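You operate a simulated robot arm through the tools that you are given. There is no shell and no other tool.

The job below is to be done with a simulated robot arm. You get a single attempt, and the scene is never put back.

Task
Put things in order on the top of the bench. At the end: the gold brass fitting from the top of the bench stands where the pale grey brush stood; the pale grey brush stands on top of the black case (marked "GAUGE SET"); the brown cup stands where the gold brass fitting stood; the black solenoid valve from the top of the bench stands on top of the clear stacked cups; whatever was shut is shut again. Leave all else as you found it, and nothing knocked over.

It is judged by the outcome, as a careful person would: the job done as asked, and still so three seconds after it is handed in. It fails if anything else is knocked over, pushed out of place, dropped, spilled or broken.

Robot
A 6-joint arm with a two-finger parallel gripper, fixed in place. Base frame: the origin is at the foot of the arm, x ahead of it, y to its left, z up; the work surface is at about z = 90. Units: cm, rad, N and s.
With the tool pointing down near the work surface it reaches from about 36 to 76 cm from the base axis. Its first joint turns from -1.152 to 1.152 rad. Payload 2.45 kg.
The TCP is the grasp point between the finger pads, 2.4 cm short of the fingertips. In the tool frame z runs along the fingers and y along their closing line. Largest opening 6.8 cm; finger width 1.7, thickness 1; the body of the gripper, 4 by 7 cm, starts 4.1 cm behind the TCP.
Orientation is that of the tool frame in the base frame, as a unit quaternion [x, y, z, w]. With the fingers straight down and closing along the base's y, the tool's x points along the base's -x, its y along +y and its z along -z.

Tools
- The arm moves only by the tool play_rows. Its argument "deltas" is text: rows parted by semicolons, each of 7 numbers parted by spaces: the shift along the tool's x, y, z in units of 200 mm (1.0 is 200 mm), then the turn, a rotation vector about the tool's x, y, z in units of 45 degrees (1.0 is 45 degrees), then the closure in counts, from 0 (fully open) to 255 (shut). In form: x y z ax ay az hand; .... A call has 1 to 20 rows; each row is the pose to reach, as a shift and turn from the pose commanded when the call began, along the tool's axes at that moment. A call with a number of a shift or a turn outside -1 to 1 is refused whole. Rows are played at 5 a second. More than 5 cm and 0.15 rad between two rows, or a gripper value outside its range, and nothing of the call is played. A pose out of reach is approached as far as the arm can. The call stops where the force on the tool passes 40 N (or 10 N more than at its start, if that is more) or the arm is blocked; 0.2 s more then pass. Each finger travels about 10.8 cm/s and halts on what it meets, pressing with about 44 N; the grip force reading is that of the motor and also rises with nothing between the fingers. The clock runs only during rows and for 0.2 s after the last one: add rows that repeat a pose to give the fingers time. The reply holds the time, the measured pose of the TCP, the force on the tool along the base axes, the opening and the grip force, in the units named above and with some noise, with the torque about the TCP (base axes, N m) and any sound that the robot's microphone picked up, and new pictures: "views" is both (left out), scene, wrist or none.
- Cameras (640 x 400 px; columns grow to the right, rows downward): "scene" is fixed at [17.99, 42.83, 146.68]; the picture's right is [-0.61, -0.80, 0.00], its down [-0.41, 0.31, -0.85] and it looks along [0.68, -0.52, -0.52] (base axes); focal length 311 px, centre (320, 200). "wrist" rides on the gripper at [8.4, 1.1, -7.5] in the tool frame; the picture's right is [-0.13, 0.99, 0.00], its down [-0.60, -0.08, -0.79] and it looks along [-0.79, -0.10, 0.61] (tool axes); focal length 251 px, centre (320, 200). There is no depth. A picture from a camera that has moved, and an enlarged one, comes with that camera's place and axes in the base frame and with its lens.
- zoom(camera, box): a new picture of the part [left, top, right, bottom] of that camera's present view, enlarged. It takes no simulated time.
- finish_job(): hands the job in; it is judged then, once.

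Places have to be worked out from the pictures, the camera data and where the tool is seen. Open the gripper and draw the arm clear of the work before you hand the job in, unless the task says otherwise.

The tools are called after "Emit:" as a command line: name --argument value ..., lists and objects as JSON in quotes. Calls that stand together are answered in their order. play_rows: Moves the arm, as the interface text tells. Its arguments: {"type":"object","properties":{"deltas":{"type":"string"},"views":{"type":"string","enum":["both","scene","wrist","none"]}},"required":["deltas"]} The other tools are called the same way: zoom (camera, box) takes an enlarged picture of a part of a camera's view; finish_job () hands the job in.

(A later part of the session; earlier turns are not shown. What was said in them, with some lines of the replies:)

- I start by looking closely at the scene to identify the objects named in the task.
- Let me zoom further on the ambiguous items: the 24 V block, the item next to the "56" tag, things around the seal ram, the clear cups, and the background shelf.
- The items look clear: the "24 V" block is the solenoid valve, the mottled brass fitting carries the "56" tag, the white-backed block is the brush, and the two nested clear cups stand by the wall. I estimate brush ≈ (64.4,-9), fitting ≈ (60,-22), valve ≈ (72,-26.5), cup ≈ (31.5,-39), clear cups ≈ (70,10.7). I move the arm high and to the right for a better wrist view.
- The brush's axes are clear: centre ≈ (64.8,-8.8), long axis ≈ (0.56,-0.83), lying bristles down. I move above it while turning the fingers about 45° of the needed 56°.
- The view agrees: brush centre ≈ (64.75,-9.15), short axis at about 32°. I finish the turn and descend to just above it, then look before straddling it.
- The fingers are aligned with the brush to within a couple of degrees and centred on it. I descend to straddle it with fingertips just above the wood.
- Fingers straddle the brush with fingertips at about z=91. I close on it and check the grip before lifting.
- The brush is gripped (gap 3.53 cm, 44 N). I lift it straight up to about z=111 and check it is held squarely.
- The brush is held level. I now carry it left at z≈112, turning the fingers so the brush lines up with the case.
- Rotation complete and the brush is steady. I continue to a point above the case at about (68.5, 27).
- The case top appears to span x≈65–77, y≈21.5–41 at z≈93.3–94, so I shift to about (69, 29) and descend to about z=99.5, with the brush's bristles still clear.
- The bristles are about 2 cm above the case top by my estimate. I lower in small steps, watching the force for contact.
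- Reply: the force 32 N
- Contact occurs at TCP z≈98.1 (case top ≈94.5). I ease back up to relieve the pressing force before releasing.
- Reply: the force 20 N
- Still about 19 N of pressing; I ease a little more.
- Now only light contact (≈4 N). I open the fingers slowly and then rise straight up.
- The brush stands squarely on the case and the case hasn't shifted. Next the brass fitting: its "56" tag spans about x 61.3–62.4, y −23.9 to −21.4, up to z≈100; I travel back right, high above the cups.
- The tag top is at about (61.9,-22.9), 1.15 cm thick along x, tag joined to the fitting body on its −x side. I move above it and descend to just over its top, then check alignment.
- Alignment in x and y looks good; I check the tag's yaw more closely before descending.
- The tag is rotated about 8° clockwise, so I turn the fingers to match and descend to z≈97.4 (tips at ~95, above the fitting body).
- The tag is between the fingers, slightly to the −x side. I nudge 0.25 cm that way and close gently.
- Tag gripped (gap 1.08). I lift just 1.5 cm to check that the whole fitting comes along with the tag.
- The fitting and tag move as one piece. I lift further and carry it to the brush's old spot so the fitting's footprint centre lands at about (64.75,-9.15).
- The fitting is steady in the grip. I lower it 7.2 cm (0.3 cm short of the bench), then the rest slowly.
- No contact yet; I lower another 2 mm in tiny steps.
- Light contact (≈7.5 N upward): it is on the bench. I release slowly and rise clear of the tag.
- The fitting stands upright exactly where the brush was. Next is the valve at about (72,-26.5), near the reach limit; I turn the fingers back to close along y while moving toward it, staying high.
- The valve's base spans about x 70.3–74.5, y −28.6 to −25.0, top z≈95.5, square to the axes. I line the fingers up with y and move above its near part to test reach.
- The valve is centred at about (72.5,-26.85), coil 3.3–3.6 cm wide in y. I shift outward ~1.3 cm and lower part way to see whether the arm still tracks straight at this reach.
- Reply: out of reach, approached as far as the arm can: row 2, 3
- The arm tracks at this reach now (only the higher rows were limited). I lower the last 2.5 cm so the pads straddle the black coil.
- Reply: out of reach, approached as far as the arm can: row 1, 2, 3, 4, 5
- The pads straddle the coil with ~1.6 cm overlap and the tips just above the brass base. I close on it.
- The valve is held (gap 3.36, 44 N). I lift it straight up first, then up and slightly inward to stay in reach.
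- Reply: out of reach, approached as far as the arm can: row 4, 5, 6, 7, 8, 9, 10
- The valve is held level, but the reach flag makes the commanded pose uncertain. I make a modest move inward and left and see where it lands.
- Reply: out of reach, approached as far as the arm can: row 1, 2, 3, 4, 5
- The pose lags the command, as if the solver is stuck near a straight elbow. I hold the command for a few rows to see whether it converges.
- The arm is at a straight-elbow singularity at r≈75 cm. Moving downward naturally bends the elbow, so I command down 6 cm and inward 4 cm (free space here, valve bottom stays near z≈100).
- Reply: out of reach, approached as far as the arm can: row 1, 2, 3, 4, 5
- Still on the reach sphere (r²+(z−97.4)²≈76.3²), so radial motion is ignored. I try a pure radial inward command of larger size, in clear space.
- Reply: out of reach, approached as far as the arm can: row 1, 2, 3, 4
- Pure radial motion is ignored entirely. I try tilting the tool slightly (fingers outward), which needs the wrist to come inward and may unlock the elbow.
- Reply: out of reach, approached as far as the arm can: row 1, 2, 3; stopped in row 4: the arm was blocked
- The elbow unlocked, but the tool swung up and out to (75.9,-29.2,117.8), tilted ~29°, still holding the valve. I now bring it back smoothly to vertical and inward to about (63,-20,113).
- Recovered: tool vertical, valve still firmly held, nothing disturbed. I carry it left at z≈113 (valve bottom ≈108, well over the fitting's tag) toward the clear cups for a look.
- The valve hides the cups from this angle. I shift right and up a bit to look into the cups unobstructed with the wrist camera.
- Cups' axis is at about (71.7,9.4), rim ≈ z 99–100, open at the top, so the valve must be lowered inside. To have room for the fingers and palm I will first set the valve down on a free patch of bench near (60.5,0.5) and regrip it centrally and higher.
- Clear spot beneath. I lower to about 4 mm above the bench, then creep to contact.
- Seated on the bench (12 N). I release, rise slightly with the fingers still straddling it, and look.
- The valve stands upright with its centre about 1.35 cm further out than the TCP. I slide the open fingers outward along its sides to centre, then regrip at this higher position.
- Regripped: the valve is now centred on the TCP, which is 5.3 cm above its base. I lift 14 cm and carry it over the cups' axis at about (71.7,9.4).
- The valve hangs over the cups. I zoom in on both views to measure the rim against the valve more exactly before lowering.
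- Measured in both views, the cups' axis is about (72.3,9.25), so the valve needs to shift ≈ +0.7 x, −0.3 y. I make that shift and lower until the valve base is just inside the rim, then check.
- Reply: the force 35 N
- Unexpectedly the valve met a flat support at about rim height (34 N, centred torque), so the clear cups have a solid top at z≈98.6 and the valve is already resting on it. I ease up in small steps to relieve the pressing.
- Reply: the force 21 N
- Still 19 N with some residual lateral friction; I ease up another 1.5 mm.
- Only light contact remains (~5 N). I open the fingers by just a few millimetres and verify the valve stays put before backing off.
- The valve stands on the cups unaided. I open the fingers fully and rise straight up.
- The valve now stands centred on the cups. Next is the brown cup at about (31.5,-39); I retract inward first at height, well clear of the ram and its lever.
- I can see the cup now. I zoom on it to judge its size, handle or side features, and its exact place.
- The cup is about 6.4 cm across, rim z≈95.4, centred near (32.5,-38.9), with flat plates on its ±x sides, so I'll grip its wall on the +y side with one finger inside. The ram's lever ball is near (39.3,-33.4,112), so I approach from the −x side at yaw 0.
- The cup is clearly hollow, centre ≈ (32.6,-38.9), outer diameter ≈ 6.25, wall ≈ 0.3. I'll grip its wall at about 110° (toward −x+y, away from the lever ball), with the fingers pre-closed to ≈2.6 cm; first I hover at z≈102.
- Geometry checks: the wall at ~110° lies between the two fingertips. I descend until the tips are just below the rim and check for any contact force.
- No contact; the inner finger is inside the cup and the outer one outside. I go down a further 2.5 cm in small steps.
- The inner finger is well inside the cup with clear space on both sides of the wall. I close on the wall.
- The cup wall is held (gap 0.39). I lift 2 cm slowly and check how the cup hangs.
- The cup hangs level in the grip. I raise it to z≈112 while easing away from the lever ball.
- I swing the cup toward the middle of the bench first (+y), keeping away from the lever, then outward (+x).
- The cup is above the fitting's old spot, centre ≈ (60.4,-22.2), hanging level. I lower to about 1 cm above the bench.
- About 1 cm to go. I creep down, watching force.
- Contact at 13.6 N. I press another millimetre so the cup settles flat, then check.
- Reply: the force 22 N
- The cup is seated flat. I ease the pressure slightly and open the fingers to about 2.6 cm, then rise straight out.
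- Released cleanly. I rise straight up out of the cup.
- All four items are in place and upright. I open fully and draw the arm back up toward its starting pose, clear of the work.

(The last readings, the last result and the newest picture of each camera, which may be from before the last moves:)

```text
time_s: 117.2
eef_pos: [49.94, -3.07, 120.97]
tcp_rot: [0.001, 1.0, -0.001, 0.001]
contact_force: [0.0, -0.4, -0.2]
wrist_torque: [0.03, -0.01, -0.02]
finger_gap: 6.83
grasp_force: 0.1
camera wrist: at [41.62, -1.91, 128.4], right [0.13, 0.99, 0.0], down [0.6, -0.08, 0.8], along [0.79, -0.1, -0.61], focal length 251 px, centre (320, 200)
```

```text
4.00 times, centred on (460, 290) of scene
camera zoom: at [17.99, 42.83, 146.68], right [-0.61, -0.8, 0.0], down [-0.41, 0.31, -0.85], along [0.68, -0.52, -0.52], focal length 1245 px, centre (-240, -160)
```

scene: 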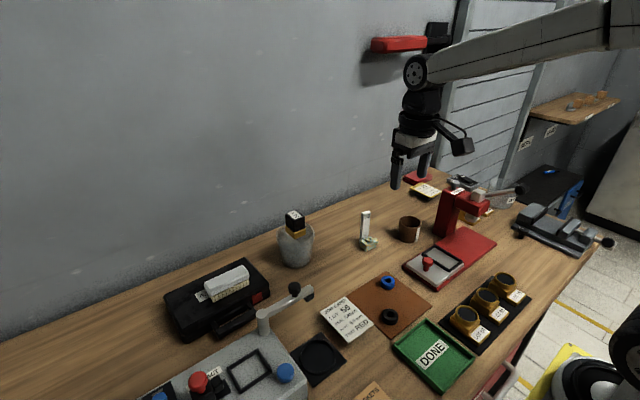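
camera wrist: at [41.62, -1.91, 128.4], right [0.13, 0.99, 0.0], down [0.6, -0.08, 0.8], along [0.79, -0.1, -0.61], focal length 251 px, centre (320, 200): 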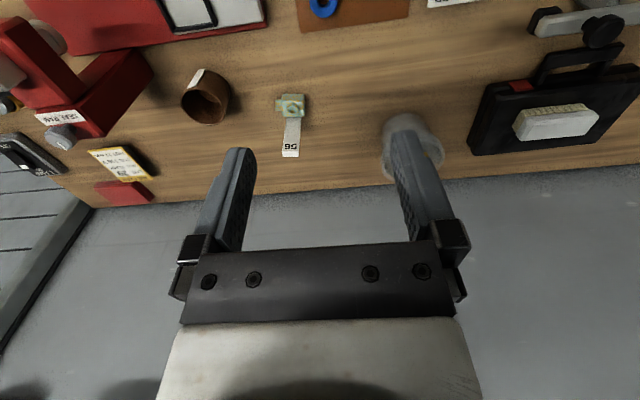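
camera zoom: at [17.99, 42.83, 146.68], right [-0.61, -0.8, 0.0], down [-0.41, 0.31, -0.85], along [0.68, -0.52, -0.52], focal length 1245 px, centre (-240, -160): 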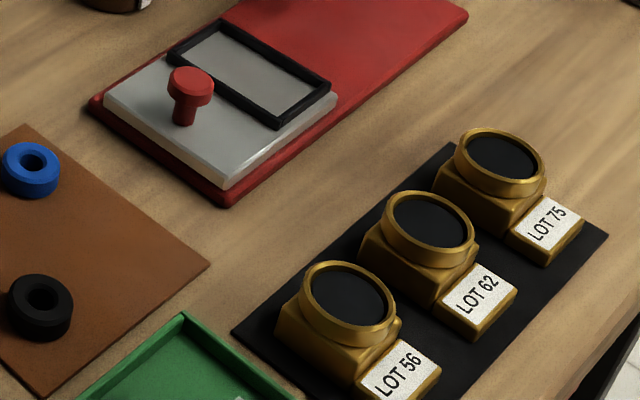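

Everything matches its original state apart from the four moved items. The brush is on the case, the fitting is at the brush's old spot, and the cup is at the fitting's old spot. The valve stands on the clear cups. Nothing was opened, the gripper is open and the arm is clear, so I hand the job in.

Emit:
finish_job

```text
The job is handed in.
```

All four items are where you asked, upright, and I've handed the job in. The result isn't back yet.

- **Brush:** it stands bristles down on top of the GAUGE SET case, partly over the label. The case did not shift.
- **Brass fitting:** it stands where the brush stood, with its "56" tag, which lifts as one piece with it.
- **Brown cup:** it stands where the fitting stood, set flat on the bench.
- **Solenoid valve:** it stands centred on the clear stacked cups. The cups look open, but the valve met a flat support at rim height and stayed there unaided after I let go.

Two things happened along the way:

- **Arm swing:** while lifting the valve, the arm locked near full reach. When it came free it swung up and out, tilted about 29°. It kept hold of the valve, and I saw nothing disturbed afterwards.
- **Regrip:** I set the valve down briefly on an empty patch of bench to grip it higher and more centrally.

I opened nothing, so there was nothing to shut. In the last pictures, everything else looked as it did at the start. The gripper is open and the arm is clear of the work.
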